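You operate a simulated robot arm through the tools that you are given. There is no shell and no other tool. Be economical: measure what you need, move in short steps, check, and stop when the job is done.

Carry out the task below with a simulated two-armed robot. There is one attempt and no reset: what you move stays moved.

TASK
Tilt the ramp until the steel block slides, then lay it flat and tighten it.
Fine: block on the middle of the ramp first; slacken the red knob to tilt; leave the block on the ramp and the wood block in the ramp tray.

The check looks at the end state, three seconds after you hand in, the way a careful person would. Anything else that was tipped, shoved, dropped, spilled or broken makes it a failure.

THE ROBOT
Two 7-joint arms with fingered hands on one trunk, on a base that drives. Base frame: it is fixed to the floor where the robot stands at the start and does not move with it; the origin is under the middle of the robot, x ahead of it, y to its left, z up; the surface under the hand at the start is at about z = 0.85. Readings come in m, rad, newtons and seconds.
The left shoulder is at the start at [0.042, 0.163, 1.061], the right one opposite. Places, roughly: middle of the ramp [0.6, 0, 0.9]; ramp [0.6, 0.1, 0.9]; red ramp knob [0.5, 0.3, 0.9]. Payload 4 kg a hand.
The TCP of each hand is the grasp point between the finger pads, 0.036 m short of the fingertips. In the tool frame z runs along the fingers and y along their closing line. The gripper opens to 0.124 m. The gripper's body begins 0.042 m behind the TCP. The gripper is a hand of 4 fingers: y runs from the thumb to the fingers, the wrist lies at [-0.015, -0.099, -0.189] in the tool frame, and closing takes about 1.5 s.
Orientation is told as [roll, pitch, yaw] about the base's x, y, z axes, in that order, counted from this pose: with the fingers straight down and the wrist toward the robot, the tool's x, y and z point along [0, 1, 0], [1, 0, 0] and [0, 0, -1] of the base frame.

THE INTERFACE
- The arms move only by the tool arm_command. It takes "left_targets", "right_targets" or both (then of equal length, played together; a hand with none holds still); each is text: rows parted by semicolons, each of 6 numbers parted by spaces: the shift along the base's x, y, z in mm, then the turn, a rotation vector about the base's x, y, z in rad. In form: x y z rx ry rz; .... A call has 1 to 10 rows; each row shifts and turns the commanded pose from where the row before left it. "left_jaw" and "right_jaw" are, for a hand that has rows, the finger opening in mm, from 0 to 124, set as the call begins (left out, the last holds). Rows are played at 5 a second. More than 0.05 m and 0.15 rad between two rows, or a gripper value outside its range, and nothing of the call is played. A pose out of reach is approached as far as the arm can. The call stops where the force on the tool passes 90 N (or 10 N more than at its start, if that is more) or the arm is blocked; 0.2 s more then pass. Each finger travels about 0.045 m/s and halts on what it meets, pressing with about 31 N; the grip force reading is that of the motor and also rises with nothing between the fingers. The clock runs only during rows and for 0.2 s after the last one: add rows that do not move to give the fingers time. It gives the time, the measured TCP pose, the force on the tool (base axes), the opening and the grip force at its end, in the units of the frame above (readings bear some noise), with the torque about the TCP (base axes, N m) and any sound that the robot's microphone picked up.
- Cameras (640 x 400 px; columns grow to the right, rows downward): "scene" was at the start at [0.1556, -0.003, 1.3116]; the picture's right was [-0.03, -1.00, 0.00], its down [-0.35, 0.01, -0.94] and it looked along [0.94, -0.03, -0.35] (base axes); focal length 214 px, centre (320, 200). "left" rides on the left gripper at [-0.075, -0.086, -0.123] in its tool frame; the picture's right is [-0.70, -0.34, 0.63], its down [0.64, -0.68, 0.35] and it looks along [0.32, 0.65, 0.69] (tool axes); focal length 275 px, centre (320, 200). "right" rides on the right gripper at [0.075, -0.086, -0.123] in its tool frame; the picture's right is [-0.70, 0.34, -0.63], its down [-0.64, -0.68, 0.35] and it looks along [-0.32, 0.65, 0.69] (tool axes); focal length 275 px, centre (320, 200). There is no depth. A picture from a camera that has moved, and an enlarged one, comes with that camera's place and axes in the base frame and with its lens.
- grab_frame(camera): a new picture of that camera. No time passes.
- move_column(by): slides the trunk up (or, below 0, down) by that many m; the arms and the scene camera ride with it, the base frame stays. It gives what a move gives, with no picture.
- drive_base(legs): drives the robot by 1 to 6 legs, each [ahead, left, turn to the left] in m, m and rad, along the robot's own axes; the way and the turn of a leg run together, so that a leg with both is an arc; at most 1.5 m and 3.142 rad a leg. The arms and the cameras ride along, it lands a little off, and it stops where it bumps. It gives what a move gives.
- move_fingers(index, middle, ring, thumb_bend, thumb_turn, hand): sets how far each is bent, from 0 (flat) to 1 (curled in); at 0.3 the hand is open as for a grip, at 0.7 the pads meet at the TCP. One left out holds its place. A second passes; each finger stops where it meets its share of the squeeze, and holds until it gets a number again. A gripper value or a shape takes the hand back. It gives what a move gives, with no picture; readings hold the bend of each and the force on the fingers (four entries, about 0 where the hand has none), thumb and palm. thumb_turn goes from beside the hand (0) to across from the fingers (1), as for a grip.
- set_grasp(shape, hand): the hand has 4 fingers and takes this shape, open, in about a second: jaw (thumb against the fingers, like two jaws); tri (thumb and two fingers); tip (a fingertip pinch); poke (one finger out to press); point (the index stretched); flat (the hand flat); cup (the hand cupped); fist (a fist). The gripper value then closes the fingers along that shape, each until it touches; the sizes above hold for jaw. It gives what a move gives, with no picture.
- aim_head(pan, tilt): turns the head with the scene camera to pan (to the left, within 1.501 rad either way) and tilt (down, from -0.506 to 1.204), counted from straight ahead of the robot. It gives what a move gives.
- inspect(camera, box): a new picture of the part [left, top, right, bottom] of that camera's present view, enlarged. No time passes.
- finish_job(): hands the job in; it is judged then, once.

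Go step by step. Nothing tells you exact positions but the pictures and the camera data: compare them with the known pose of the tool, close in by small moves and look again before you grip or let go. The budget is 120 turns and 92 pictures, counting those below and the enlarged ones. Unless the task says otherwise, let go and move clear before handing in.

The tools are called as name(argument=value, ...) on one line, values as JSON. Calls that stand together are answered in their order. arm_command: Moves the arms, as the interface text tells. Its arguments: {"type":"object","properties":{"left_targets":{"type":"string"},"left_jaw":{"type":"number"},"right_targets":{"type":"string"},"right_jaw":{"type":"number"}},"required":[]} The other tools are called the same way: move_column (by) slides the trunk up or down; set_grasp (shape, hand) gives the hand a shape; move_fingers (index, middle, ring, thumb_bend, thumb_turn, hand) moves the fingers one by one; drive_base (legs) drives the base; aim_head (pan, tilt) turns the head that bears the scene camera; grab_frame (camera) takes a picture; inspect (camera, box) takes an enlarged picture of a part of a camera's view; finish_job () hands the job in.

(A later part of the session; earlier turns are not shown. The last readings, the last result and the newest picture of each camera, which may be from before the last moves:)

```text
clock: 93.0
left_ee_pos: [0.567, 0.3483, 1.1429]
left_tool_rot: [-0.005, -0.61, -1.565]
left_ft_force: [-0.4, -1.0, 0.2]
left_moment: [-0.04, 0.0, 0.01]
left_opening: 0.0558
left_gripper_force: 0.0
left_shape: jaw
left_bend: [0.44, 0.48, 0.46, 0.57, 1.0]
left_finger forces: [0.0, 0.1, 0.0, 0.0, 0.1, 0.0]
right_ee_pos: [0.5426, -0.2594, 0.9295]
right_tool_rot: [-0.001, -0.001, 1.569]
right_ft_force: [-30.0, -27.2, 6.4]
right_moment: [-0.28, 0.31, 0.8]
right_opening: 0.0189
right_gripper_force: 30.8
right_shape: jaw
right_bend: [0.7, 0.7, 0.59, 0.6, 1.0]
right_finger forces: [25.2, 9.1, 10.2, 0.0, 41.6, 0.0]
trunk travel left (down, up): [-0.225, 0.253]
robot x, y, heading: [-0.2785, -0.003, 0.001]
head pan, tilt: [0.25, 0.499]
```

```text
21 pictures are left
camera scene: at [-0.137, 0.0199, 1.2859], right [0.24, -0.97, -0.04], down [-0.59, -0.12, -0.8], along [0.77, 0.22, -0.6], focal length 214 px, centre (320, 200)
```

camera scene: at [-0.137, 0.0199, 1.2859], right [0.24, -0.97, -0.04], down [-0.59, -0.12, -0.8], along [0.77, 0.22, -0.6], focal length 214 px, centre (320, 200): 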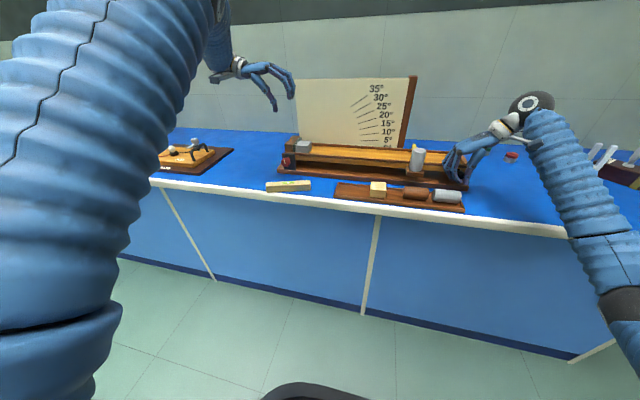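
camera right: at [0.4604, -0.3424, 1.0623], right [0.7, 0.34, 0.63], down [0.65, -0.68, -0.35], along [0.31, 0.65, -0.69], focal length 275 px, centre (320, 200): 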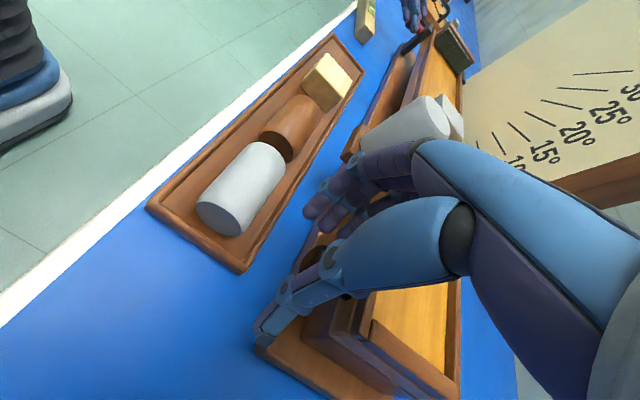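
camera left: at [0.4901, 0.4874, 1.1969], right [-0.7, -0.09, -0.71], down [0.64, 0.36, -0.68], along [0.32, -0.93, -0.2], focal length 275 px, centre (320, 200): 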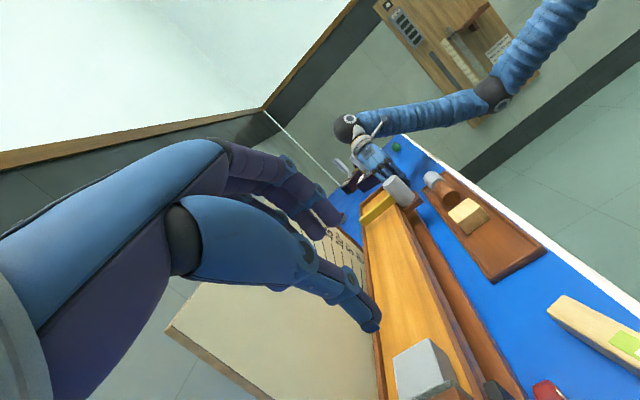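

The arm is in a good posture with the elbow out. I approach the knob from the upper left along the finger direction.

arm_command(left_targets="-9 10 -34 0 0 0;-9 10 -34 0 0 0;-9 10 -34 0 0 0;-8 9 -36 0 0 0;0 -12 -16 0 0 0;0 -11 -16 0 0 0;0 0 0 0 0 0", left_jaw=62)

grab_frame(camera="left")

inspect(camera="scene", box=[240, 100, 360, 200])

```text
clock: 94.6
left_ee_pos: [0.531, 0.365, 0.9723]
left_tool_rot: [-0.005, -0.609, -1.564]
left_ft_force: [0.2, -0.1, -0.2]
left_moment: [-0.01, 0.0, 0.0]
left_opening: 0.0616
left_gripper_force: 0.1
left_shape: jaw
left_bend: [0.42, 0.46, 0.44, 0.56, 1.0]
left_finger forces: [0.1, 0.0, 0.0, 0.0, 0.0, 0.0]
right_ee_pos: [0.5429, -0.2588, 0.9302]
right_tool_rot: [-0.002, -0.002, 1.572]
right_ft_force: [-31.4, -28.0, 5.9]
right_moment: [-0.29, 0.34, 0.85]
right_opening: 0.0188
right_gripper_force: 30.9
right_shape: jaw
right_bend: [0.7, 0.7, 0.59, 0.6, 1.0]
right_finger forces: [26.0, 9.0, 10.9, 0.0, 41.5, 0.0]
trunk travel left (down, up): [-0.225, 0.253]
robot x, y, heading: [-0.2812, 0.0009, 0.001]
head pan, tilt: [0.25, 0.499]
```

```text
20 pictures are left
camera left: at [0.455, 0.5036, 1.0256], right [-0.7, -0.09, -0.71], down [0.64, 0.36, -0.68], along [0.32, -0.93, -0.2], focal length 275 px, centre (320, 200)
```

left: 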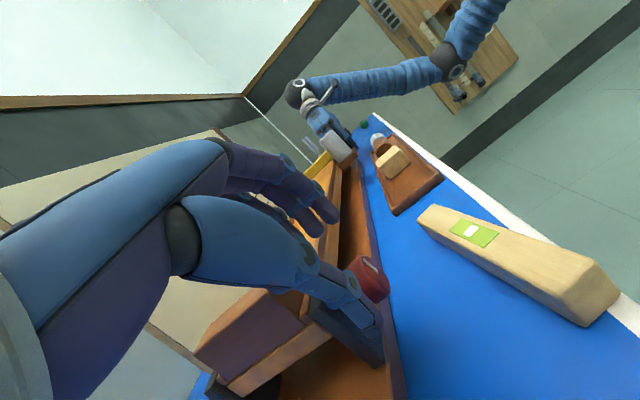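

```text
4.00 times, centred on (300, 150) of scene
camera zoom: at [-0.1369, 0.0202, 1.2859], right [0.24, -0.97, -0.04], down [-0.59, -0.12, -0.8], along [0.77, 0.22, -0.6], focal length 858 px, centre (400, 400)
```

zoom: 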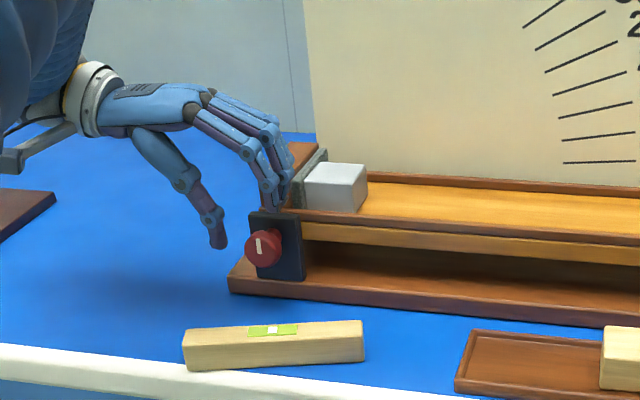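

The knob's mark now looks nearly vertical, as at the start, so the last stroke did turn it. I enlarge to be sure.

inspect(camera="scene", box=[290, 150, 322, 174])

inspect(camera="left", box=[330, 240, 400, 320])

```text
16.00 times, centred on (306, 162) of scene
camera zoom: at [-0.1369, 0.0202, 1.2859], right [0.24, -0.97, -0.04], down [-0.59, -0.12, -0.8], along [0.77, 0.22, -0.6], focal length 3432 px, centre (544, 808)
```

zoom: 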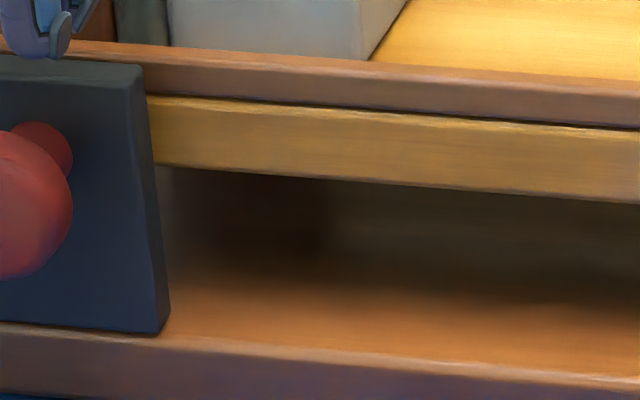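

```text
5.00 times, centred on (365, 280) of left
camera zoom: at [0.455, 0.5036, 1.0256], right [-0.7, -0.09, -0.71], down [0.64, 0.36, -0.68], along [0.32, -0.93, -0.2], focal length 1376 px, centre (95, -200)
```

zoom: 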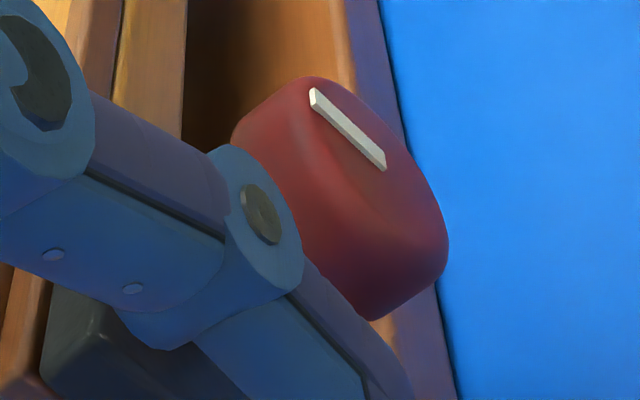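

The mark is vertical, slightly past where it began. I test with a gentle upward pull at the black handle whether the ramp is clamped.

arm_command(right_targets="0 0 2 0 0 0;0 0 2 0 0 0;0 0 2 0 0 0;0 0 2 0 0 0;0 0 0 0 0 0")

```text
clock: 95.8
left_ee_pos: [0.5315, 0.3636, 0.9711]
left_tool_rot: [-0.009, -0.609, -1.564]
left_ft_force: [0.2, 0.3, -0.3]
left_moment: [-0.02, 0.02, 0.01]
left_opening: 0.0616
left_gripper_force: 0.1
left_shape: jaw
left_bend: [0.42, 0.46, 0.44, 0.56, 1.0]
left_finger forces: [0.0, 0.0, 0.0, 0.0, 0.1, 0.0]
right_ee_pos: [0.5441, -0.2578, 0.9358]
right_tool_rot: [0.001, -0.001, 1.573]
right_ft_force: [-39.6, -24.9, -19.7]
right_moment: [-0.54, 0.6, 1.01]
right_opening: 0.0183
right_gripper_force: 31.2
right_shape: jaw
right_bend: [0.7, 0.7, 0.6, 0.6, 1.0]
right_finger forces: [32.9, 11.6, 12.4, 0.0, 35.4, 0.0]
trunk travel left (down, up): [-0.225, 0.253]
robot x, y, heading: [-0.2827, -0.0014, -0.002]
head pan, tilt: [0.25, 0.499]
```

The handle resists with about 20 N, where it lifted freely before. I check that the ramp is still flat.

inspect(camera="scene", box=[380, 120, 480, 200])

```text
5.00 times, centred on (430, 160) of scene
camera zoom: at [-0.1357, 0.0198, 1.2856], right [0.24, -0.97, -0.04], down [-0.59, -0.12, -0.8], along [0.77, 0.22, -0.6], focal length 1072 px, centre (-230, 400)
```

zoom: 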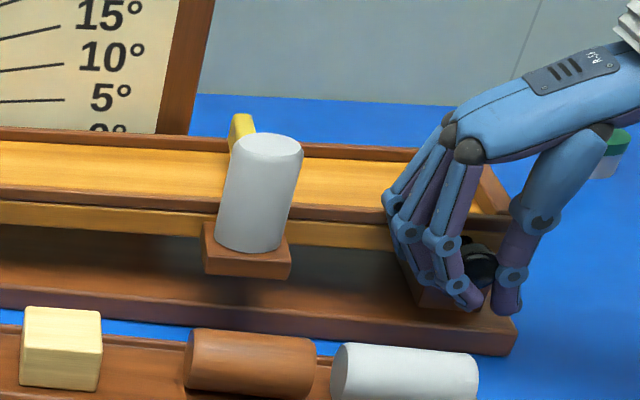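

It looks flat and clamped. I press down lightly, release the handle with the right hand, and back it away.

arm_command(right_targets="0 0 -3 0 0 0;0 0 -3 0 0 0;0 0 -3 0 0 0;0 0 0 0 0 0")

arm_command(right_targets="0 0 0 0 0 0;0 0 0 0 0 0;0 0 0 0 0 0;0 0 0 0 0 0;0 0 0 0 0 0;0 0 0 0 0 0", right_jaw=70)

arm_command(right_targets="-8 0 5 0 0 0;0 0 25 0 0 0;0 0 40 0 0 0;0 -10 45 0 0 0;0 -20 40 0 0 0;0 -40 0 0 0 0;0 -40 0 0 0 0")

inspect(camera="scene", box=[240, 90, 480, 220])

```text
clock: 96.8
left_ee_pos: [0.5308, 0.3643, 0.9724]
left_tool_rot: [-0.004, -0.608, -1.567]
left_ft_force: [0.1, -0.1, 0.1]
left_moment: [0.01, 0.04, 0.03]
left_opening: 0.0618
left_gripper_force: 0.0
left_shape: jaw
left_bend: [0.42, 0.46, 0.44, 0.56, 1.0]
left_finger forces: [0.0, 0.0, 0.0, 0.0, 0.0, 0.0]
right_ee_pos: [0.5428, -0.2586, 0.9306]
right_tool_rot: [-0.003, -0.003, 1.571]
right_ft_force: [-27.2, -28.9, 20.4]
right_moment: [-0.28, 0.26, 0.74]
right_opening: 0.0189
right_gripper_force: 30.9
right_shape: jaw
right_bend: [0.71, 0.7, 0.6, 0.6, 1.0]
right_finger forces: [22.6, 7.9, 9.5, 0.1, 45.3, 0.1]
trunk travel left (down, up): [-0.225, 0.253]
robot x, y, heading: [-0.2774, 0.0015, -0.003]
head pan, tilt: [0.25, 0.499]
```

```text
clock: 98.2
left_ee_pos: [0.533, 0.3652, 0.9707]
left_tool_rot: [-0.007, -0.611, -1.562]
left_ft_force: [-0.6, 0.4, -0.8]
left_moment: [0.01, -0.01, 0.01]
left_opening: 0.0616
left_gripper_force: 0.1
left_shape: jaw
left_bend: [0.42, 0.46, 0.44, 0.56, 1.0]
left_finger forces: [0.1, 0.0, 0.0, 0.0, 0.0, 0.0]
right_ee_pos: [0.5446, -0.2553, 0.9262]
right_tool_rot: [0.002, 0.001, 1.572]
right_ft_force: [-10.2, -0.6, -7.0]
right_moment: [-0.43, 0.1, 0.63]
right_opening: 0.0698
right_gripper_force: 0.1
right_shape: jaw
right_bend: [0.39, 0.43, 0.43, 0.54, 0.99]
right_finger forces: [0.0, 0.0, 10.2, 0.0, 0.0, 0.0]
trunk travel left (down, up): [-0.225, 0.253]
robot x, y, heading: [-0.2791, 0.0009, -0.001]
head pan, tilt: [0.25, 0.499]
```

```text
clock: 99.8
left_ee_pos: [0.5329, 0.3671, 0.971]
left_tool_rot: [-0.007, -0.612, -1.561]
left_ft_force: [0.1, -0.1, 0.0]
left_moment: [-0.01, -0.01, -0.01]
left_opening: 0.0617
left_gripper_force: 0.1
left_shape: jaw
left_bend: [0.42, 0.46, 0.44, 0.56, 1.0]
left_finger forces: [0.0, 0.0, 0.1, 0.1, 0.0, 0.0]
right_ee_pos: [0.5374, -0.3674, 1.0836]
right_tool_rot: [-0.001, 0.001, 1.572]
right_ft_force: [-0.4, 0.4, 0.2]
right_moment: [-0.05, 0.0, 0.02]
right_opening: 0.0701
right_gripper_force: 0.1
right_shape: jaw
right_bend: [0.39, 0.43, 0.41, 0.54, 0.99]
right_finger forces: [0.1, 0.1, 0.0, 0.0, 0.1, 0.1]
trunk travel left (down, up): [-0.225, 0.253]
robot x, y, heading: [-0.2798, 0.0003, 0.002]
head pan, tilt: [0.25, 0.499]
```

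```text
2.67 times, centred on (360, 155) of scene
camera zoom: at [-0.1348, 0.0219, 1.2856], right [0.25, -0.97, -0.04], down [-0.59, -0.12, -0.8], along [0.77, 0.22, -0.6], focal length 572 px, centre (213, 320)
```

zoom: 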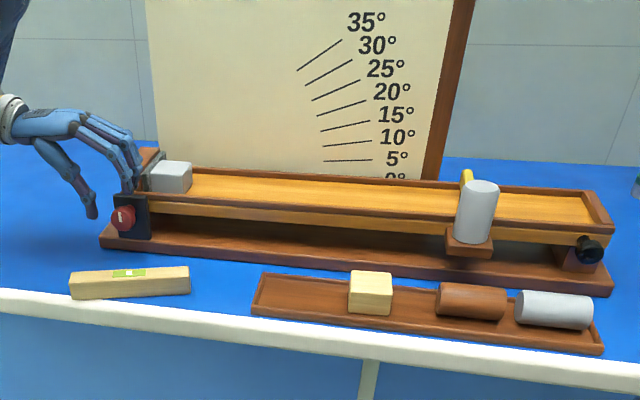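

The ramp is flat on its support and the block is still on it. For certainty I give the red knob one more firm clockwise turn with the left hand, which is already beside it.

arm_command(left_targets="0 -12 -16 0 0 0;-1 -12 -16 0 0 0;0 0 0 0 0 0")

arm_command(left_targets="0 0 0 0 0 0;0 0 0 0 0 0;0 0 0 0 0 0;0 0 0 0 0 0;0 0 0 0 0 0", left_jaw=8)

arm_command(left_targets="0 -1.3 0.7 0.1 0 0;0 -1.3 0.6 0.1 0 0;0 -1.3 0.5 0.1 0 0")

```text
clock: 100.6
left_ee_pos: [0.5321, 0.3425, 0.9383]
left_tool_rot: [-0.007, -0.611, -1.562]
left_ft_force: [0.2, 3.0, 0.2]
left_moment: [0.06, -0.01, -0.05]
left_opening: 0.0633
left_gripper_force: 0.1
left_shape: jaw
left_bend: [0.42, 0.46, 0.44, 0.55, 1.0]
left_finger forces: [0.1, 0.1, 0.1, 0.0, 2.7, 0.0]
right_ee_pos: [0.5371, -0.3679, 1.0825]
right_tool_rot: [-0.001, 0.0, 1.571]
right_ft_force: [0.3, 0.5, 0.0]
right_moment: [0.03, 0.01, -0.02]
right_opening: 0.0701
right_gripper_force: 0.0
right_shape: jaw
right_bend: [0.39, 0.43, 0.41, 0.54, 0.99]
right_finger forces: [0.0, 0.0, 0.1, 0.0, 0.0, 0.0]
trunk travel left (down, up): [-0.225, 0.253]
robot x, y, heading: [-0.2785, 0.0029, 0.0]
head pan, tilt: [0.25, 0.499]
```

```text
clock: 101.8
left_ee_pos: [0.532, 0.3434, 0.938]
left_tool_rot: [-0.011, -0.611, -1.563]
left_ft_force: [-2.1, 7.5, -4.3]
left_moment: [0.17, -0.06, -0.22]
left_opening: 0.0513
left_gripper_force: 31.2
left_shape: jaw
left_bend: [0.63, 0.65, 0.54, 0.55, 1.0]
left_finger forces: [13.3, 5.1, 5.4, 0.1, 31.5, 0.0]
right_ee_pos: [0.5369, -0.3666, 1.0812]
right_tool_rot: [0.003, 0.0, 1.57]
right_ft_force: [0.9, -0.3, 0.0]
right_moment: [0.01, 0.01, -0.01]
right_opening: 0.0698
right_gripper_force: 0.1
right_shape: jaw
right_bend: [0.39, 0.43, 0.41, 0.54, 0.99]
right_finger forces: [0.1, 0.0, 0.0, 0.0, 0.1, 0.0]
trunk travel left (down, up): [-0.225, 0.253]
robot x, y, heading: [-0.2822, 0.0044, 0.001]
head pan, tilt: [0.25, 0.499]
```

```text
clock: 102.6
left_ee_pos: [0.5327, 0.3377, 0.9415]
left_tool_rot: [-0.004, -0.312, -1.564]
left_ft_force: [-7.0, -0.6, -2.3]
left_moment: [-0.35, 0.03, -0.16]
left_opening: 0.0523
left_gripper_force: 30.9
left_shape: jaw
left_bend: [0.62, 0.64, 0.54, 0.54, 0.99]
left_finger forces: [13.9, 5.0, 4.6, 0.1, 20.4, 0.0]
right_ee_pos: [0.5381, -0.367, 1.0823]
right_tool_rot: [0.002, 0.0, 1.571]
right_ft_force: [-0.6, 0.2, 0.8]
right_moment: [0.01, 0.01, -0.02]
right_opening: 0.0701
right_gripper_force: 0.1
right_shape: jaw
right_bend: [0.39, 0.43, 0.41, 0.54, 0.99]
right_finger forces: [0.0, 0.0, 0.1, 0.1, 0.1, 0.1]
trunk travel left (down, up): [-0.225, 0.253]
robot x, y, heading: [-0.2804, -0.0022, 0.004]
head pan, tilt: [0.25, 0.499]
```

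There's resisting torque of about 0.35 N·m. I release, retreat upward, and check the mark.

arm_command(left_targets="0 0 0 0 0 0;0 0 0 0 0 0;0 0 0 0 0 0;0 0 0 0 0 0;0 6 20 0 0 0;0 10 32 0 0 0;0 10 40 0 0 0;-10 10 45 0 0 0", left_jaw=75)

inspect(camera="scene", box=[264, 150, 320, 190])

grab_frame(camera="left")

```text
clock: 104.4
left_ee_pos: [0.5194, 0.3746, 1.0799]
left_tool_rot: [-0.003, -0.312, -1.567]
left_ft_force: [-0.7, 0.7, 0.3]
left_moment: [-0.01, -0.03, 0.03]
left_opening: 0.0749
left_gripper_force: 0.1
left_shape: jaw
left_bend: [0.38, 0.42, 0.4, 0.53, 0.99]
left_finger forces: [0.1, 0.0, 0.1, 0.0, 0.0, 0.1]
right_ee_pos: [0.5348, -0.3675, 1.084]
right_tool_rot: [-0.001, -0.001, 1.57]
right_ft_force: [0.1, 0.0, -0.7]
right_moment: [-0.03, -0.04, -0.02]
right_opening: 0.0698
right_gripper_force: 0.2
right_shape: jaw
right_bend: [0.39, 0.43, 0.41, 0.54, 0.99]
right_finger forces: [0.0, 0.0, 0.1, 0.0, 0.1, 0.0]
trunk travel left (down, up): [-0.225, 0.253]
robot x, y, heading: [-0.2838, -0.0002, 0.001]
head pan, tilt: [0.25, 0.499]
```

```text
10.00 times, centred on (292, 170) of scene
camera zoom: at [-0.1362, 0.0219, 1.286], right [0.24, -0.97, -0.04], down [-0.59, -0.12, -0.8], along [0.77, 0.22, -0.6], focal length 2145 px, centre (600, 500)
```

zoom: 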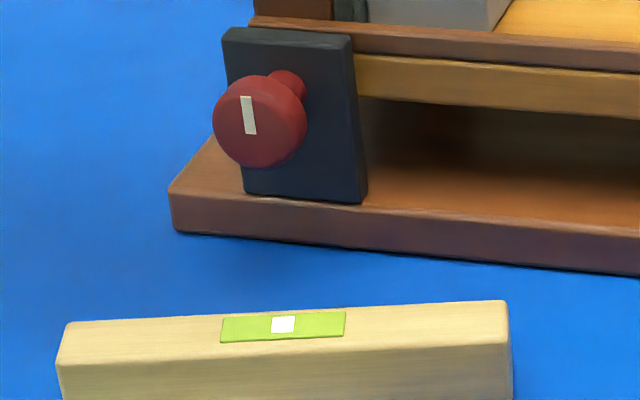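

```text
13 pictures are left
camera left: at [0.4444, 0.4924, 1.1719], right [-0.7, 0.12, -0.7], down [0.64, 0.55, -0.54], along [0.32, -0.83, -0.46], focal length 275 px, centre (320, 200)
```

left: 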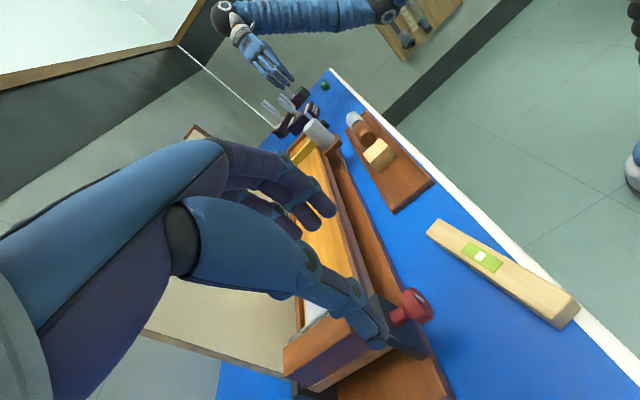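

The knob's mark is vertical again, so it's tightened. Last, I restore the bubble level, now centred near (0.463, 0.306) and yawed about 15°. It was near (0.483, 0.296) at about 7°. I turn the left hand for a cross grip near its right end.

arm_command(left_targets="0 0 10 0.11 0 0;0 0 10 0.1 0 0;0 0 0 0.1 0 0;-6 -12 0 0 0 0.147;-6 -12 0 0 0 0.147;-6 -12 0 0 0 0.147;-6 -12 0 0 0 0.147;-6 -12 0 0 0 0.147;-6 -12 0 0 0 0.147;-4 -12 0 0 0 0.147")

arm_command(left_targets="-4 -12 0 0 0 0.147;0 -12 0 0 0 0.147;0 -4 0 0 0 0.147;0 0 0 0 0 0.147;0 0 0 0 0 0.147;0 0 -30 0 0 0.075;0 0 -30 0 0 0;0 0 0 0 0 0", left_jaw=60)

grab_frame(camera="left")

inspect(camera="scene", box=[240, 130, 340, 200])

```text
clock: 105.9
left_ee_pos: [0.4946, 0.3509, 0.9496]
left_tool_rot: [-0.178, 0.092, -1.047]
left_ft_force: [4.3, -6.8, -4.1]
left_moment: [-0.14, -0.01, -0.13]
left_opening: 0.075
left_gripper_force: 0.1
left_shape: jaw
left_bend: [0.38, 0.41, 0.35, 0.53, 0.99]
left_finger forces: [0.0, 0.1, 8.0, 0.1, 0.0, 0.1]
right_ee_pos: [0.5388, -0.3687, 1.08]
right_tool_rot: [0.004, 0.0, 1.571]
right_ft_force: [0.4, 0.7, -0.1]
right_moment: [0.01, 0.0, 0.02]
right_opening: 0.07
right_gripper_force: 0.1
right_shape: jaw
right_bend: [0.39, 0.43, 0.41, 0.54, 0.99]
right_finger forces: [0.0, 0.0, 0.0, 0.0, 0.0, 0.0]
trunk travel left (down, up): [-0.225, 0.253]
robot x, y, heading: [-0.2823, -0.003, -0.0]
head pan, tilt: [0.25, 0.499]
stopped in row 7 (left hand): the arm was blocked; the commanded pose is now the measured one
```

```text
clock: 106.5
left_ee_pos: [0.4809, 0.3501, 0.9078]
left_tool_rot: [-0.222, 0.128, -0.763]
left_ft_force: [-9.9, -32.8, 50.2]
left_moment: [0.3, -1.59, -2.31]
left_opening: 0.0631
left_gripper_force: 0.0
left_shape: jaw
left_bend: [0.42, 0.45, 0.37, 0.55, 0.98]
left_finger forces: [0.1, 13.4, 31.5, 0.1, 19.3, 0.0]
right_ee_pos: [0.5329, -0.3708, 1.0839]
right_tool_rot: [0.0, -0.003, 1.569]
right_ft_force: [-0.2, 0.4, -1.1]
right_moment: [-0.02, 0.02, 0.0]
right_opening: 0.07
right_gripper_force: 0.2
right_shape: jaw
right_bend: [0.39, 0.43, 0.41, 0.54, 0.99]
right_finger forces: [0.0, 0.0, 0.0, 0.1, 0.0, 0.0]
trunk travel left (down, up): [-0.225, 0.253]
robot x, y, heading: [-0.2832, -0.0017, -0.004]
head pan, tilt: [0.25, 0.499]
stopped in row 3 (left hand): the force on the tool passed its limit at 101 N (the readings are from after the stop); the commanded pose is now the measured one
```

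```text
12 pictures are left
camera left: at [0.3984, 0.3617, 1.0557], right [-0.85, -0.32, -0.42], down [-0.15, 0.91, -0.39], along [0.5, -0.27, -0.82], focal length 275 px, centre (320, 200)
```

left: 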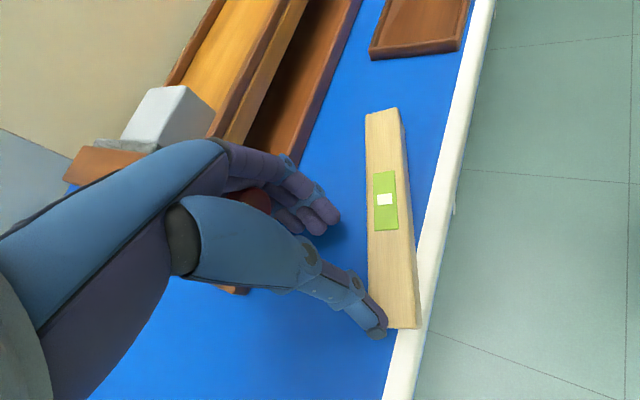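

```text
5.71 times, centred on (290, 165) of scene
camera zoom: at [-0.1373, 0.0183, 1.2866], right [0.24, -0.97, -0.04], down [-0.59, -0.11, -0.8], along [0.77, 0.22, -0.6], focal length 1226 px, centre (491, 400)
```

zoom: 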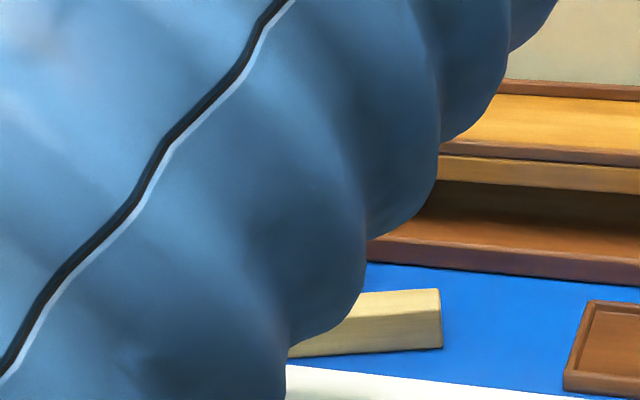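

The arm dipped during the turn and touched things, and the level has shifted again. I raise the hand straight up before anything else.

arm_command(left_targets="0 0 15 0 0 0;0 0 25 0 0 0;0 0 40 0 0 0;0 0 40 0 0 0;5 0 45 0 0 0;5 0 45 0 0 0")

```text
clock: 108.2
left_ee_pos: [0.4835, 0.3909, 1.0644]
left_tool_rot: [-0.286, 0.165, -0.723]
left_ft_force: [0.0, 0.2, -0.1]
left_moment: [-0.05, -0.03, -0.01]
left_opening: 0.0598
left_gripper_force: 0.1
left_shape: jaw
left_bend: [0.42, 0.46, 0.45, 0.56, 1.0]
left_finger forces: [0.0, 0.1, 0.0, 0.1, 0.0, 0.0]
right_ee_pos: [0.5369, -0.3653, 1.0812]
right_tool_rot: [0.002, 0.001, 1.571]
right_ft_force: [0.6, 0.6, 0.8]
right_moment: [0.01, 0.0, -0.02]
right_opening: 0.0703
right_gripper_force: 0.0
right_shape: jaw
right_bend: [0.39, 0.43, 0.41, 0.54, 0.99]
right_finger forces: [0.0, 0.0, 0.0, 0.0, 0.0, 0.0]
trunk travel left (down, up): [-0.225, 0.253]
robot x, y, heading: [-0.2797, 0.0016, -0.002]
head pan, tilt: [0.25, 0.499]
stopped in row 6 (left hand): the arm was blocked; the commanded pose is now the measured one
```

arm_command(left_targets="20 20 10 0 0 0;25 25 10 0 0 0;25 25 10 0 0 0;25 25 20 0 0 0;20 20 30 0 0 0;20 20 30 0 0 0")

grab_frame(camera="scene")

```text
clock: 109.5
left_ee_pos: [0.6188, 0.5228, 1.1749]
left_tool_rot: [-0.285, 0.167, -0.728]
left_ft_force: [0.7, 1.0, -1.3]
left_moment: [0.01, -0.03, 0.0]
left_opening: 0.06
left_gripper_force: 0.1
left_shape: jaw
left_bend: [0.42, 0.46, 0.45, 0.56, 1.0]
left_finger forces: [0.0, 0.1, 0.0, 0.0, 0.0, 0.0]
right_ee_pos: [0.5374, -0.3645, 1.0829]
right_tool_rot: [0.002, 0.002, 1.574]
right_ft_force: [-0.1, 0.1, -0.2]
right_moment: [-0.01, -0.02, 0.0]
right_opening: 0.07
right_gripper_force: 0.1
right_shape: jaw
right_bend: [0.39, 0.43, 0.41, 0.54, 0.99]
right_finger forces: [0.0, 0.1, 0.1, 0.0, 0.0, 0.0]
trunk travel left (down, up): [-0.225, 0.253]
robot x, y, heading: [-0.2792, -0.0009, -0.005]
head pan, tilt: [0.25, 0.499]
```

```text
10 pictures are left
camera scene: at [-0.134, 0.0248, 1.2854], right [0.24, -0.97, -0.04], down [-0.59, -0.12, -0.8], along [0.77, 0.22, -0.6], focal length 214 px, centre (320, 200)
```

scene: 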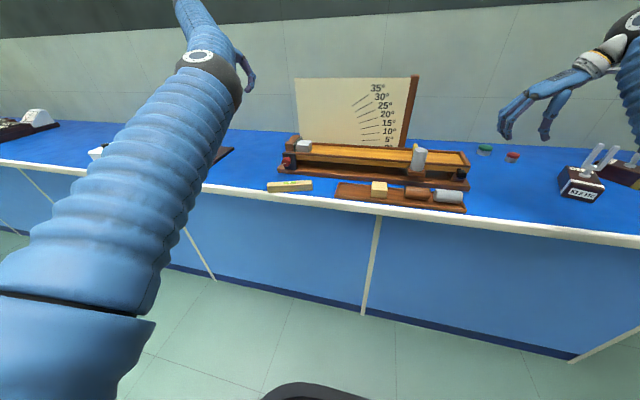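

Free of the limit now. I level the hand out here, in open space.

arm_command(left_targets="0 0 10 0 0 0.145;0 0 10 0 0 0.145;0 0 0 0 0 0.145;0 0 0 0 0 0.145;0 0 0 0 0 0.145;0 0 0 0.1 -0.08 0;0 0 0 0.1 -0.08 0;0 0 0 0.085 0 0;0 0 0 0 0 0")

inspect(camera="scene", box=[256, 140, 336, 200])

```text
clock: 111.5
left_ee_pos: [0.6202, 0.5211, 1.1957]
left_tool_rot: [0.003, 0.001, 0.017]
left_ft_force: [0.2, -0.8, -0.8]
left_moment: [-0.02, -0.03, 0.02]
left_opening: 0.06
left_gripper_force: 0.0
left_shape: jaw
left_bend: [0.42, 0.46, 0.45, 0.56, 1.0]
left_finger forces: [0.0, 0.1, 0.0, 0.0, 0.1, 0.0]
right_ee_pos: [0.5364, -0.3654, 1.0824]
right_tool_rot: [0.002, 0.0, 1.571]
right_ft_force: [-0.1, 0.3, -0.1]
right_moment: [-0.03, -0.03, 0.0]
right_opening: 0.0701
right_gripper_force: 0.1
right_shape: jaw
right_bend: [0.39, 0.43, 0.41, 0.54, 0.99]
right_finger forces: [0.0, 0.1, 0.1, 0.1, 0.0, 0.1]
trunk travel left (down, up): [-0.225, 0.253]
robot x, y, heading: [-0.2816, -0.0009, 0.001]
head pan, tilt: [0.25, 0.499]
```

```text
6.67 times, centred on (296, 170) of scene
camera zoom: at [-0.1343, 0.0227, 1.2855], right [0.24, -0.97, -0.04], down [-0.59, -0.12, -0.8], along [0.77, 0.22, -0.6], focal length 1430 px, centre (480, 400)
```

zoom: 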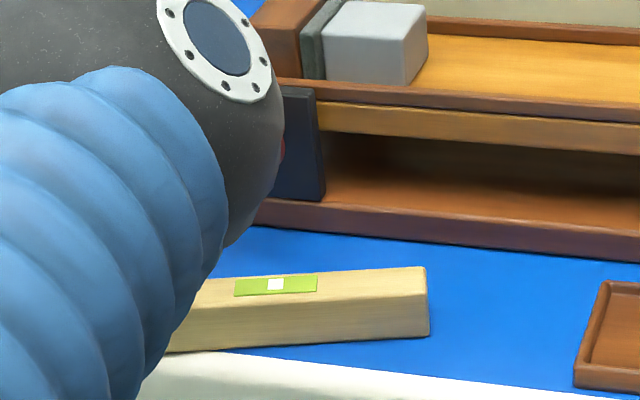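

The level's bubble is near (0.469, 0.306) with about 12° yaw; originally it was near (0.484, 0.295) at about 6°. I bring the hand over its right half, staying high.

arm_command(left_targets="-20 -36 0 0 0 0.06;-20 -36 0 0 0 0.06;-20 -36 0 0 0 0.07;-20 -36 0 0 0 0;-20 -36 -10 0 0 0;-20 -36 -10 0 0 0;-23 -38 -20 0 0 0;0 0 -30 0 0 0;0 0 -30 0 0 0;0 0 0 0 0 0", left_jaw=56)

grab_frame(camera="left")

```text
clock: 113.8
left_ee_pos: [0.5056, 0.2818, 1.086]
left_tool_rot: [0.003, 0.002, 0.206]
left_ft_force: [0.2, -0.4, 0.0]
left_moment: [-0.03, -0.02, -0.02]
left_opening: 0.0564
left_gripper_force: 0.0
left_shape: jaw
left_bend: [0.44, 0.48, 0.46, 0.57, 1.0]
left_finger forces: [0.0, 0.0, 0.0, 0.0, 0.1, 0.0]
left hand out of reach, approached as far as the arm can: row 7
right_ee_pos: [0.5372, -0.3663, 1.0817]
right_tool_rot: [0.0, 0.0, 1.573]
right_ft_force: [0.3, 0.5, -0.2]
right_moment: [0.01, -0.04, 0.0]
right_opening: 0.07
right_gripper_force: 0.0
right_shape: jaw
right_bend: [0.39, 0.43, 0.41, 0.54, 0.99]
right_finger forces: [0.0, 0.0, 0.0, 0.0, 0.0, 0.0]
trunk travel left (down, up): [-0.225, 0.253]
robot x, y, heading: [-0.2814, -0.0005, 0.004]
head pan, tilt: [0.25, 0.499]
```

```text
8 pictures are left
camera left: at [0.4377, 0.1898, 1.2118], right [-0.19, -0.75, -0.63], down [-0.8, 0.49, -0.34], along [0.57, 0.44, -0.69], focal length 275 px, centre (320, 200)
```

left: 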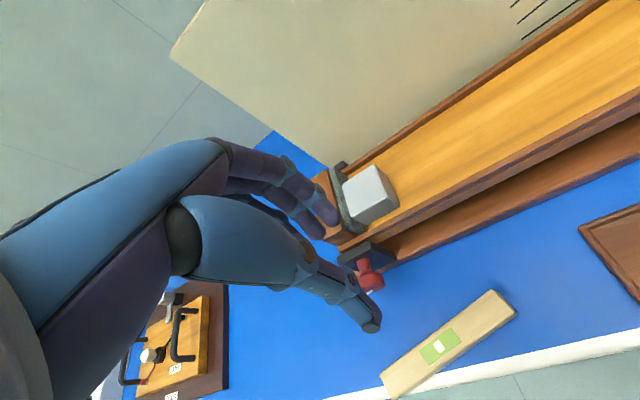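

The arm can't quite reach inward here, so I back the base 8 cm for room and then position over the level.

drive_base(legs=[[-0.08, 0, 0]])

arm_command(left_targets="16 -5 0 0 0 0;16 -5 -20 0 0 0;14 -5 -30 0 0 0;0 0 -30 0 0 0;0 0 0 0 0 0")

grab_frame(camera="left")

```text
clock: 114.8
left_ee_pos: [0.4244, 0.2828, 1.0891]
left_tool_rot: [0.001, 0.002, 0.208]
left_ft_force: [0.0, -0.4, -0.1]
left_moment: [0.02, -0.03, -0.01]
left_opening: 0.056
left_gripper_force: 0.1
left_shape: jaw
left_bend: [0.44, 0.48, 0.46, 0.57, 1.0]
left_finger forces: [0.0, 0.0, 0.1, 0.0, 0.0, 0.1]
right_ee_pos: [0.4552, -0.3676, 1.0831]
right_tool_rot: [0.0, 0.001, 1.574]
right_ft_force: [-1.1, 0.8, -0.1]
right_moment: [0.0, -0.05, -0.04]
right_opening: 0.07
right_gripper_force: 0.2
right_shape: jaw
right_bend: [0.39, 0.43, 0.41, 0.54, 0.99]
right_finger forces: [0.0, 0.0, 0.0, 0.0, 0.1, 0.0]
trunk travel left (down, up): [-0.225, 0.253]
robot x, y, heading: [-0.3646, 0.0018, 0.001]
head pan, tilt: [0.25, 0.499]
```

```text
clock: 116.0
left_ee_pos: [0.4736, 0.2676, 1.0069]
left_tool_rot: [0.002, 0.001, 0.206]
left_ft_force: [-0.6, -0.1, 0.0]
left_moment: [-0.01, -0.05, 0.0]
left_opening: 0.0564
left_gripper_force: 0.1
left_shape: jaw
left_bend: [0.44, 0.48, 0.46, 0.57, 1.0]
left_finger forces: [0.0, 0.0, 0.0, 0.1, 0.1, 0.0]
right_ee_pos: [0.4563, -0.3654, 1.0816]
right_tool_rot: [0.0, 0.0, 1.572]
right_ft_force: [0.1, -0.1, 0.1]
right_moment: [0.02, 0.0, -0.01]
right_opening: 0.07
right_gripper_force: 0.0
right_shape: jaw
right_bend: [0.39, 0.43, 0.41, 0.54, 0.99]
right_finger forces: [0.1, 0.0, 0.0, 0.1, 0.1, 0.0]
trunk travel left (down, up): [-0.225, 0.253]
robot x, y, heading: [-0.3636, 0.0021, -0.001]
head pan, tilt: [0.25, 0.499]
```

```text
7 pictures are left
camera left: at [0.4043, 0.1752, 1.1318], right [-0.19, -0.75, -0.63], down [-0.8, 0.49, -0.34], along [0.57, 0.44, -0.69], focal length 275 px, centre (320, 200)
```

left: 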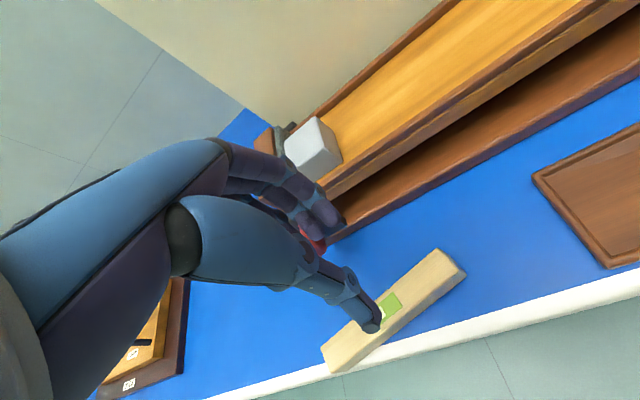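

The hand needs to shift about 13 mm toward the robot to centre on the level. I shift and descend.

arm_command(left_targets="-13 0 -20 0 0 0;0 0 -30 0 0 0;0 0 -25 0 0 0;0 0 0 0 0 0")

grab_frame(camera="left")

```text
clock: 117.0
left_ee_pos: [0.4589, 0.2679, 0.9316]
left_tool_rot: [0.0, 0.003, 0.208]
left_ft_force: [-0.4, -0.5, -0.8]
left_moment: [0.02, 0.0, 0.0]
left_opening: 0.0562
left_gripper_force: 0.1
left_shape: jaw
left_bend: [0.44, 0.48, 0.46, 0.57, 1.0]
left_finger forces: [0.1, 0.1, 0.0, 0.1, 0.0, 0.1]
right_ee_pos: [0.4554, -0.3653, 1.0819]
right_tool_rot: [0.001, 0.001, 1.572]
right_ft_force: [-0.7, 0.6, -0.5]
right_moment: [0.03, -0.01, -0.01]
right_opening: 0.0701
right_gripper_force: 0.0
right_shape: jaw
right_bend: [0.39, 0.43, 0.41, 0.54, 0.99]
right_finger forces: [0.0, 0.0, 0.1, 0.1, 0.1, 0.0]
trunk travel left (down, up): [-0.225, 0.253]
robot x, y, heading: [-0.3653, 0.002, 0.001]
head pan, tilt: [0.25, 0.499]
```

```text
6 pictures are left
camera left: at [0.3903, 0.1756, 1.0568], right [-0.19, -0.75, -0.63], down [-0.8, 0.49, -0.34], along [0.57, 0.44, -0.69], focal length 275 px, centre (320, 200)
```

left: 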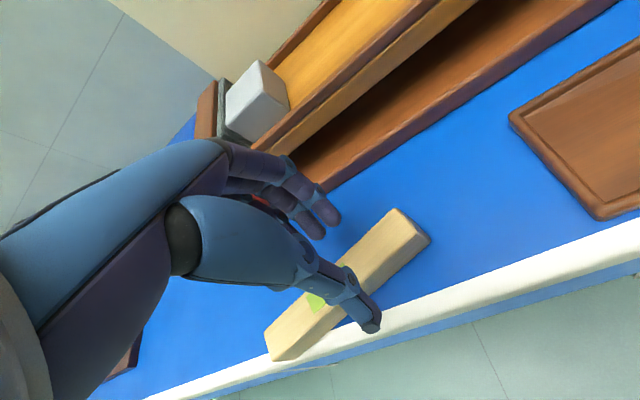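

arm_command(left_targets="0 0 -20 0 0 0;0 0 -15 0 0 0;0 0 0 0 0 0")

arm_command(left_targets="0 0 0 0 0 0;0 0 0 0 0 0;0 0 0 0 0 0;0 0 0 0 0 0;0 0 0 0 0 0", left_jaw=10)

```text
clock: 117.8
left_ee_pos: [0.4601, 0.2664, 0.8973]
left_tool_rot: [0.001, 0.004, 0.205]
left_ft_force: [-0.2, 1.4, 1.0]
left_moment: [0.03, 0.01, 0.01]
left_opening: 0.0567
left_gripper_force: 0.1
left_shape: jaw
left_bend: [0.44, 0.48, 0.46, 0.57, 1.0]
left_finger forces: [0.0, 0.0, 0.1, 0.0, 0.0, 0.0]
right_ee_pos: [0.4569, -0.3649, 1.0815]
right_tool_rot: [0.002, 0.0, 1.574]
right_ft_force: [0.3, 1.0, 0.4]
right_moment: [-0.02, 0.0, 0.01]
right_opening: 0.0699
right_gripper_force: 0.0
right_shape: jaw
right_bend: [0.39, 0.43, 0.41, 0.54, 0.99]
right_finger forces: [0.0, 0.0, 0.1, 0.0, 0.0, 0.0]
trunk travel left (down, up): [-0.225, 0.253]
robot x, y, heading: [-0.3613, 0.0041, 0.001]
head pan, tilt: [0.25, 0.499]
```

```text
clock: 119.0
left_ee_pos: [0.4588, 0.2668, 0.8977]
left_tool_rot: [0.003, 0.0, 0.208]
left_ft_force: [-0.6, 0.8, 10.1]
left_moment: [0.0, -0.19, -0.1]
left_opening: 0.0272
left_gripper_force: 31.0
left_shape: jaw
left_bend: [0.53, 0.57, 0.57, 0.64, 1.0]
left_finger forces: [19.0, 11.1, 5.3, 0.0, 37.8, 0.0]
right_ee_pos: [0.4562, -0.3669, 1.0826]
right_tool_rot: [0.001, 0.001, 1.572]
right_ft_force: [0.6, 0.7, 0.0]
right_moment: [-0.02, 0.02, -0.01]
right_opening: 0.0696
right_gripper_force: 0.1
right_shape: jaw
right_bend: [0.39, 0.43, 0.41, 0.54, 0.99]
right_finger forces: [0.1, 0.1, 0.1, 0.0, 0.0, 0.1]
trunk travel left (down, up): [-0.225, 0.253]
robot x, y, heading: [-0.3611, -0.0018, 0.002]
head pan, tilt: [0.25, 0.499]
```

The level is held. I lift it slightly, move it back by (+22, -7) mm with a small turn, and set it down.

arm_command(left_targets="0 0 6 0 0 0;8 -3 0 0 0 -0.05;8 -2 0 0 0 -0.05;6 -2 0 0 0 0;0 0 -3 0 0 0;0 0 -3 0 0 0;0 0 0 0 0 0")

arm_command(left_targets="0 0 0 0 0 0;0 0 0 0 0 0;0 0 0 0 0 0;0 0 0 0 0 0;0 0 20 0 0 0;0 0 30 0 0 0;0 0 40 0 0 0;0 0 45 0 0 0;0 0 30 0 0 0", left_jaw=56)

grab_frame(camera="left")

```text
clock: 120.6
left_ee_pos: [0.4794, 0.26, 0.8983]
left_tool_rot: [0.002, -0.001, 0.108]
left_ft_force: [0.8, 0.9, 8.9]
left_moment: [0.02, -0.23, -0.01]
left_opening: 0.0257
left_gripper_force: 31.1
left_shape: jaw
left_bend: [0.53, 0.57, 0.57, 0.64, 1.0]
left_finger forces: [20.9, 11.3, 4.8, 0.0, 37.6, 0.0]
right_ee_pos: [0.4559, -0.3656, 1.0818]
right_tool_rot: [0.0, 0.0, 1.573]
right_ft_force: [-0.5, 0.0, 0.5]
right_moment: [0.01, 0.01, -0.02]
right_opening: 0.0702
right_gripper_force: 0.1
right_shape: jaw
right_bend: [0.39, 0.43, 0.41, 0.54, 0.99]
right_finger forces: [0.0, 0.0, 0.0, 0.0, 0.0, 0.0]
trunk travel left (down, up): [-0.225, 0.253]
robot x, y, heading: [-0.3593, 0.0023, -0.002]
head pan, tilt: [0.25, 0.499]
```

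```text
clock: 122.6
left_ee_pos: [0.4817, 0.2596, 1.0637]
left_tool_rot: [0.003, 0.003, 0.105]
left_ft_force: [-0.3, 0.1, 0.3]
left_moment: [0.01, -0.02, -0.01]
left_opening: 0.0559
left_gripper_force: 0.0
left_shape: jaw
left_bend: [0.44, 0.48, 0.46, 0.57, 1.0]
left_finger forces: [0.1, 0.0, 0.1, 0.0, 0.1, 0.0]
right_ee_pos: [0.4571, -0.3668, 1.0822]
right_tool_rot: [0.003, 0.001, 1.572]
right_ft_force: [-0.3, -0.4, 0.5]
right_moment: [0.01, 0.0, -0.01]
right_opening: 0.07
right_gripper_force: 0.2
right_shape: jaw
right_bend: [0.39, 0.43, 0.41, 0.54, 0.99]
right_finger forces: [0.0, 0.0, 0.1, 0.0, 0.1, 0.0]
trunk travel left (down, up): [-0.225, 0.253]
robot x, y, heading: [-0.3592, 0.0023, -0.005]
head pan, tilt: [0.25, 0.499]
```

```text
5 pictures are left
camera left: at [0.4031, 0.1748, 1.1882], right [-0.26, -0.73, -0.63], down [-0.75, 0.57, -0.34], along [0.61, 0.38, -0.69], focal length 275 px, centre (320, 200)
```

left: 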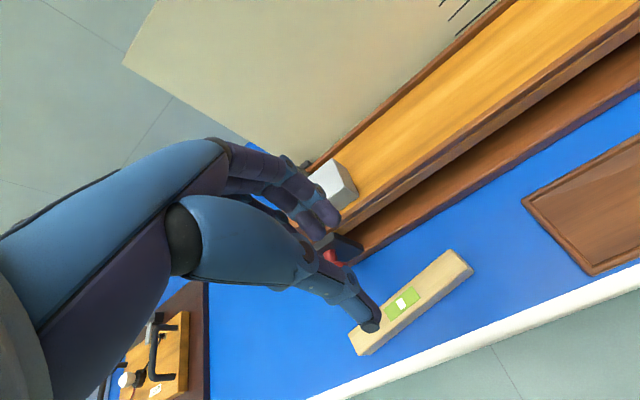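

The level is back near its original place. I move the left arm clear and check the knob and ramp once more.

arm_command(left_targets="0 15 40 0 0 0;0 25 40 0 0 0;0 30 35 0 0 0;0 40 20 0 0 0;0 40 0 0 0 0;0 40 0 0 0 0")

grab_frame(camera="scene")

```text
clock: 124.0
left_ee_pos: [0.4811, 0.4512, 1.1983]
left_tool_rot: [0.0, 0.003, 0.107]
left_ft_force: [-1.1, 0.5, 0.0]
left_moment: [0.01, -0.03, 0.01]
left_opening: 0.0557
left_gripper_force: 0.1
left_shape: jaw
left_bend: [0.44, 0.48, 0.46, 0.57, 1.0]
left_finger forces: [0.0, 0.0, 0.0, 0.0, 0.0, 0.0]
right_ee_pos: [0.4566, -0.3655, 1.0821]
right_tool_rot: [0.003, 0.002, 1.571]
right_ft_force: [0.8, 0.1, 0.5]
right_moment: [-0.02, 0.0, 0.04]
right_opening: 0.0702
right_gripper_force: 0.1
right_shape: jaw
right_bend: [0.39, 0.43, 0.41, 0.54, 0.99]
right_finger forces: [0.0, 0.0, 0.0, 0.0, 0.1, 0.1]
trunk travel left (down, up): [-0.225, 0.253]
robot x, y, heading: [-0.3614, -0.0011, -0.004]
head pan, tilt: [0.25, 0.499]
```

```text
4 pictures are left
camera scene: at [-0.2151, 0.0237, 1.2855], right [0.24, -0.97, -0.04], down [-0.59, -0.12, -0.8], along [0.77, 0.22, -0.6], focal length 214 px, centre (320, 200)
```

scene: 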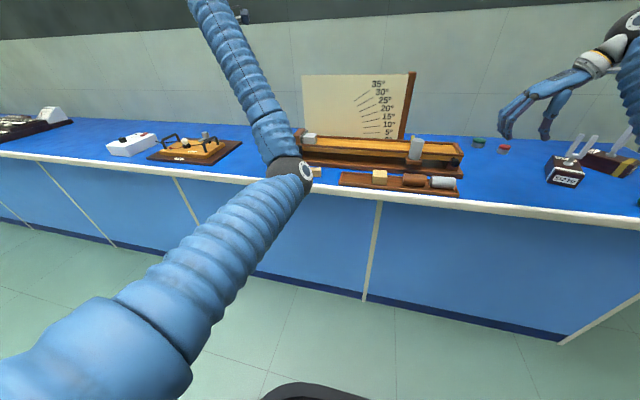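

arm_command(left_targets="0 35 30 0 0 0;0 35 30 0 0 0;0 35 30 0 0 0;0 35 30 0 0 0;0 35 0 0 0 0;0 35 0 0 0 0")

inspect(camera="scene", box=[270, 120, 350, 190])

```text
clock: 125.4
left_ee_pos: [0.4802, 0.662, 1.3167]
left_tool_rot: [0.001, 0.001, 0.107]
left_ft_force: [0.1, -1.4, -0.1]
left_moment: [-0.01, -0.01, -0.01]
left_opening: 0.0561
left_gripper_force: 0.1
left_shape: jaw
left_bend: [0.44, 0.48, 0.46, 0.57, 1.0]
left_finger forces: [0.0, 0.1, 0.1, 0.0, 0.0, 0.1]
right_ee_pos: [0.4556, -0.3648, 1.0827]
right_tool_rot: [0.0, 0.002, 1.573]
right_ft_force: [0.4, 1.2, 0.4]
right_moment: [0.03, -0.03, 0.0]
right_opening: 0.07
right_gripper_force: 0.0
right_shape: jaw
right_bend: [0.39, 0.43, 0.41, 0.54, 0.99]
right_finger forces: [0.0, 0.1, 0.0, 0.0, 0.0, 0.0]
trunk travel left (down, up): [-0.225, 0.253]
robot x, y, heading: [-0.3566, -0.0017, -0.003]
head pan, tilt: [0.25, 0.499]
```

```text
5.71 times, centred on (310, 155) of scene
camera zoom: at [-0.2159, 0.0238, 1.2856], right [0.24, -0.97, -0.04], down [-0.59, -0.12, -0.8], along [0.77, 0.22, -0.6], focal length 1226 px, centre (377, 457)
```

zoom: 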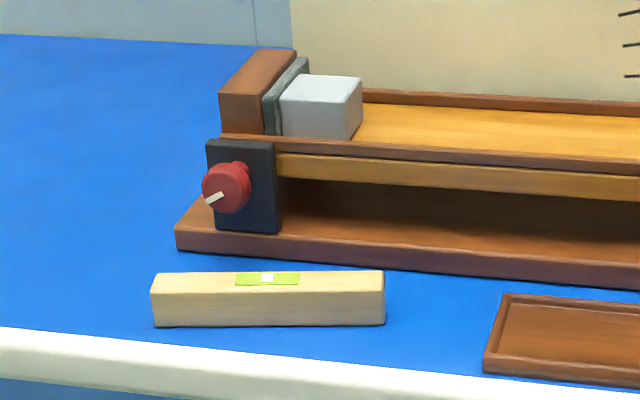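

The knob was turned loose again when the hand dipped: its pointer now points left and down. I must tighten again, using the straight-down, wrist-left grip that worked. I return the base and set up that posture out in the open.

drive_base(legs=[[0.08, 0, 0]])

arm_command(left_targets="0 -20 -10 0 0 -0.14;0 -20 -10 0 0 -0.14;0 -20 -10 0 0 -0.14;0 -20 -10 0 0 -0.14;0 -20 -10 0 0 -0.14;0 -20 -10 0 0 -0.14;0 0 0 0 0 -0.14;0 0 0 0 0 -0.14;0 0 0 0 0 -0.14;0 0 0 0 0 -0.14")

arm_command(left_targets="0 0 0 0 0 -0.14;0 0 0 0 0 -0.132;0 0 0 -0.12 0 0;0 0 0 -0.12 0 0;0 0 0 -0.12 0 0;0 0 0 -0.12 0 0;0 0 0 -0.12 0 0;0 0 0 0 0 0", left_jaw=62)

```text
clock: 126.5
left_ee_pos: [0.5643, 0.66, 1.3148]
left_tool_rot: [0.002, 0.005, 0.106]
left_ft_force: [0.8, 0.4, -0.4]
left_moment: [-0.01, 0.03, 0.03]
left_opening: 0.0559
left_gripper_force: 0.0
left_shape: jaw
left_bend: [0.44, 0.48, 0.46, 0.57, 1.0]
left_finger forces: [0.1, 0.0, 0.1, 0.0, 0.1, 0.1]
right_ee_pos: [0.5379, -0.3664, 1.0796]
right_tool_rot: [0.003, 0.0, 1.572]
right_ft_force: [1.0, -0.4, -1.2]
right_moment: [-0.02, 0.03, 0.0]
right_opening: 0.0699
right_gripper_force: 0.0
right_shape: jaw
right_bend: [0.39, 0.43, 0.41, 0.54, 0.99]
right_finger forces: [0.0, 0.1, 0.1, 0.1, 0.0, 0.1]
trunk travel left (down, up): [-0.225, 0.253]
robot x, y, heading: [-0.2837, 0.0005, -0.0]
head pan, tilt: [0.25, 0.499]
```

```text
clock: 128.7
left_ee_pos: [0.5624, 0.54, 1.2567]
left_tool_rot: [0.002, 0.001, -1.295]
left_ft_force: [0.3, -0.4, 0.5]
left_moment: [0.02, 0.01, 0.0]
left_opening: 0.056
left_gripper_force: 0.1
left_shape: jaw
left_bend: [0.44, 0.48, 0.46, 0.57, 1.0]
left_finger forces: [0.0, 0.1, 0.0, 0.1, 0.0, 0.0]
right_ee_pos: [0.5355, -0.3665, 1.0814]
right_tool_rot: [0.0, -0.001, 1.571]
right_ft_force: [0.3, -0.4, -0.1]
right_moment: [0.0, -0.04, -0.02]
right_opening: 0.07
right_gripper_force: 0.0
right_shape: jaw
right_bend: [0.39, 0.43, 0.41, 0.54, 0.99]
right_finger forces: [0.0, 0.0, 0.0, 0.0, 0.1, 0.0]
trunk travel left (down, up): [-0.225, 0.253]
robot x, y, heading: [-0.2808, 0.002, -0.001]
head pan, tilt: [0.25, 0.499]
```

```text
clock: 130.5
left_ee_pos: [0.5173, 0.4805, 1.2077]
left_tool_rot: [0.017, -0.577, -1.534]
left_ft_force: [0.0, 1.1, -0.4]
left_moment: [-0.01, -0.01, -0.02]
left_opening: 0.0619
left_gripper_force: 0.0
left_shape: jaw
left_bend: [0.42, 0.46, 0.44, 0.56, 1.0]
left_finger forces: [0.0, 0.1, 0.1, 0.1, 0.1, 0.0]
left hand out of reach, approached as far as the arm can: row 3, 4, 5, 6, 7
right_ee_pos: [0.5374, -0.3659, 1.0805]
right_tool_rot: [0.001, 0.0, 1.57]
right_ft_force: [-0.3, -0.3, 0.4]
right_moment: [0.01, 0.02, 0.0]
right_opening: 0.0699
right_gripper_force: 0.0
right_shape: jaw
right_bend: [0.39, 0.43, 0.41, 0.54, 0.99]
right_finger forces: [0.1, 0.0, 0.0, 0.0, 0.0, 0.1]
trunk travel left (down, up): [-0.225, 0.253]
robot x, y, heading: [-0.2803, 0.001, -0.003]
head pan, tilt: [0.25, 0.499]
```

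arm_command(left_targets="-3 -20 -27 0 0 0;-3 -20 -27 0 0 0;-4 -20 -26 0 0 0;0 0 0 0 0 0")

```text
clock: 131.5
left_ee_pos: [0.5029, 0.4165, 1.1248]
left_tool_rot: [0.0, -0.599, -1.563]
left_ft_force: [-0.6, -0.3, 0.8]
left_moment: [-0.01, 0.02, -0.01]
left_opening: 0.0617
left_gripper_force: 0.1
left_shape: jaw
left_bend: [0.42, 0.46, 0.44, 0.56, 1.0]
left_finger forces: [0.0, 0.0, 0.1, 0.0, 0.0, 0.1]
left hand out of reach, approached as far as the arm can: row 1
right_ee_pos: [0.5362, -0.3655, 1.0823]
right_tool_rot: [0.002, 0.0, 1.572]
right_ft_force: [0.9, 0.0, -0.2]
right_moment: [0.01, 0.0, 0.0]
right_opening: 0.0699
right_gripper_force: 0.0
right_shape: jaw
right_bend: [0.39, 0.43, 0.41, 0.54, 0.99]
right_finger forces: [0.0, 0.0, 0.1, 0.0, 0.0, 0.0]
trunk travel left (down, up): [-0.225, 0.253]
robot x, y, heading: [-0.2834, 0.0067, 0.002]
head pan, tilt: [0.25, 0.499]
```

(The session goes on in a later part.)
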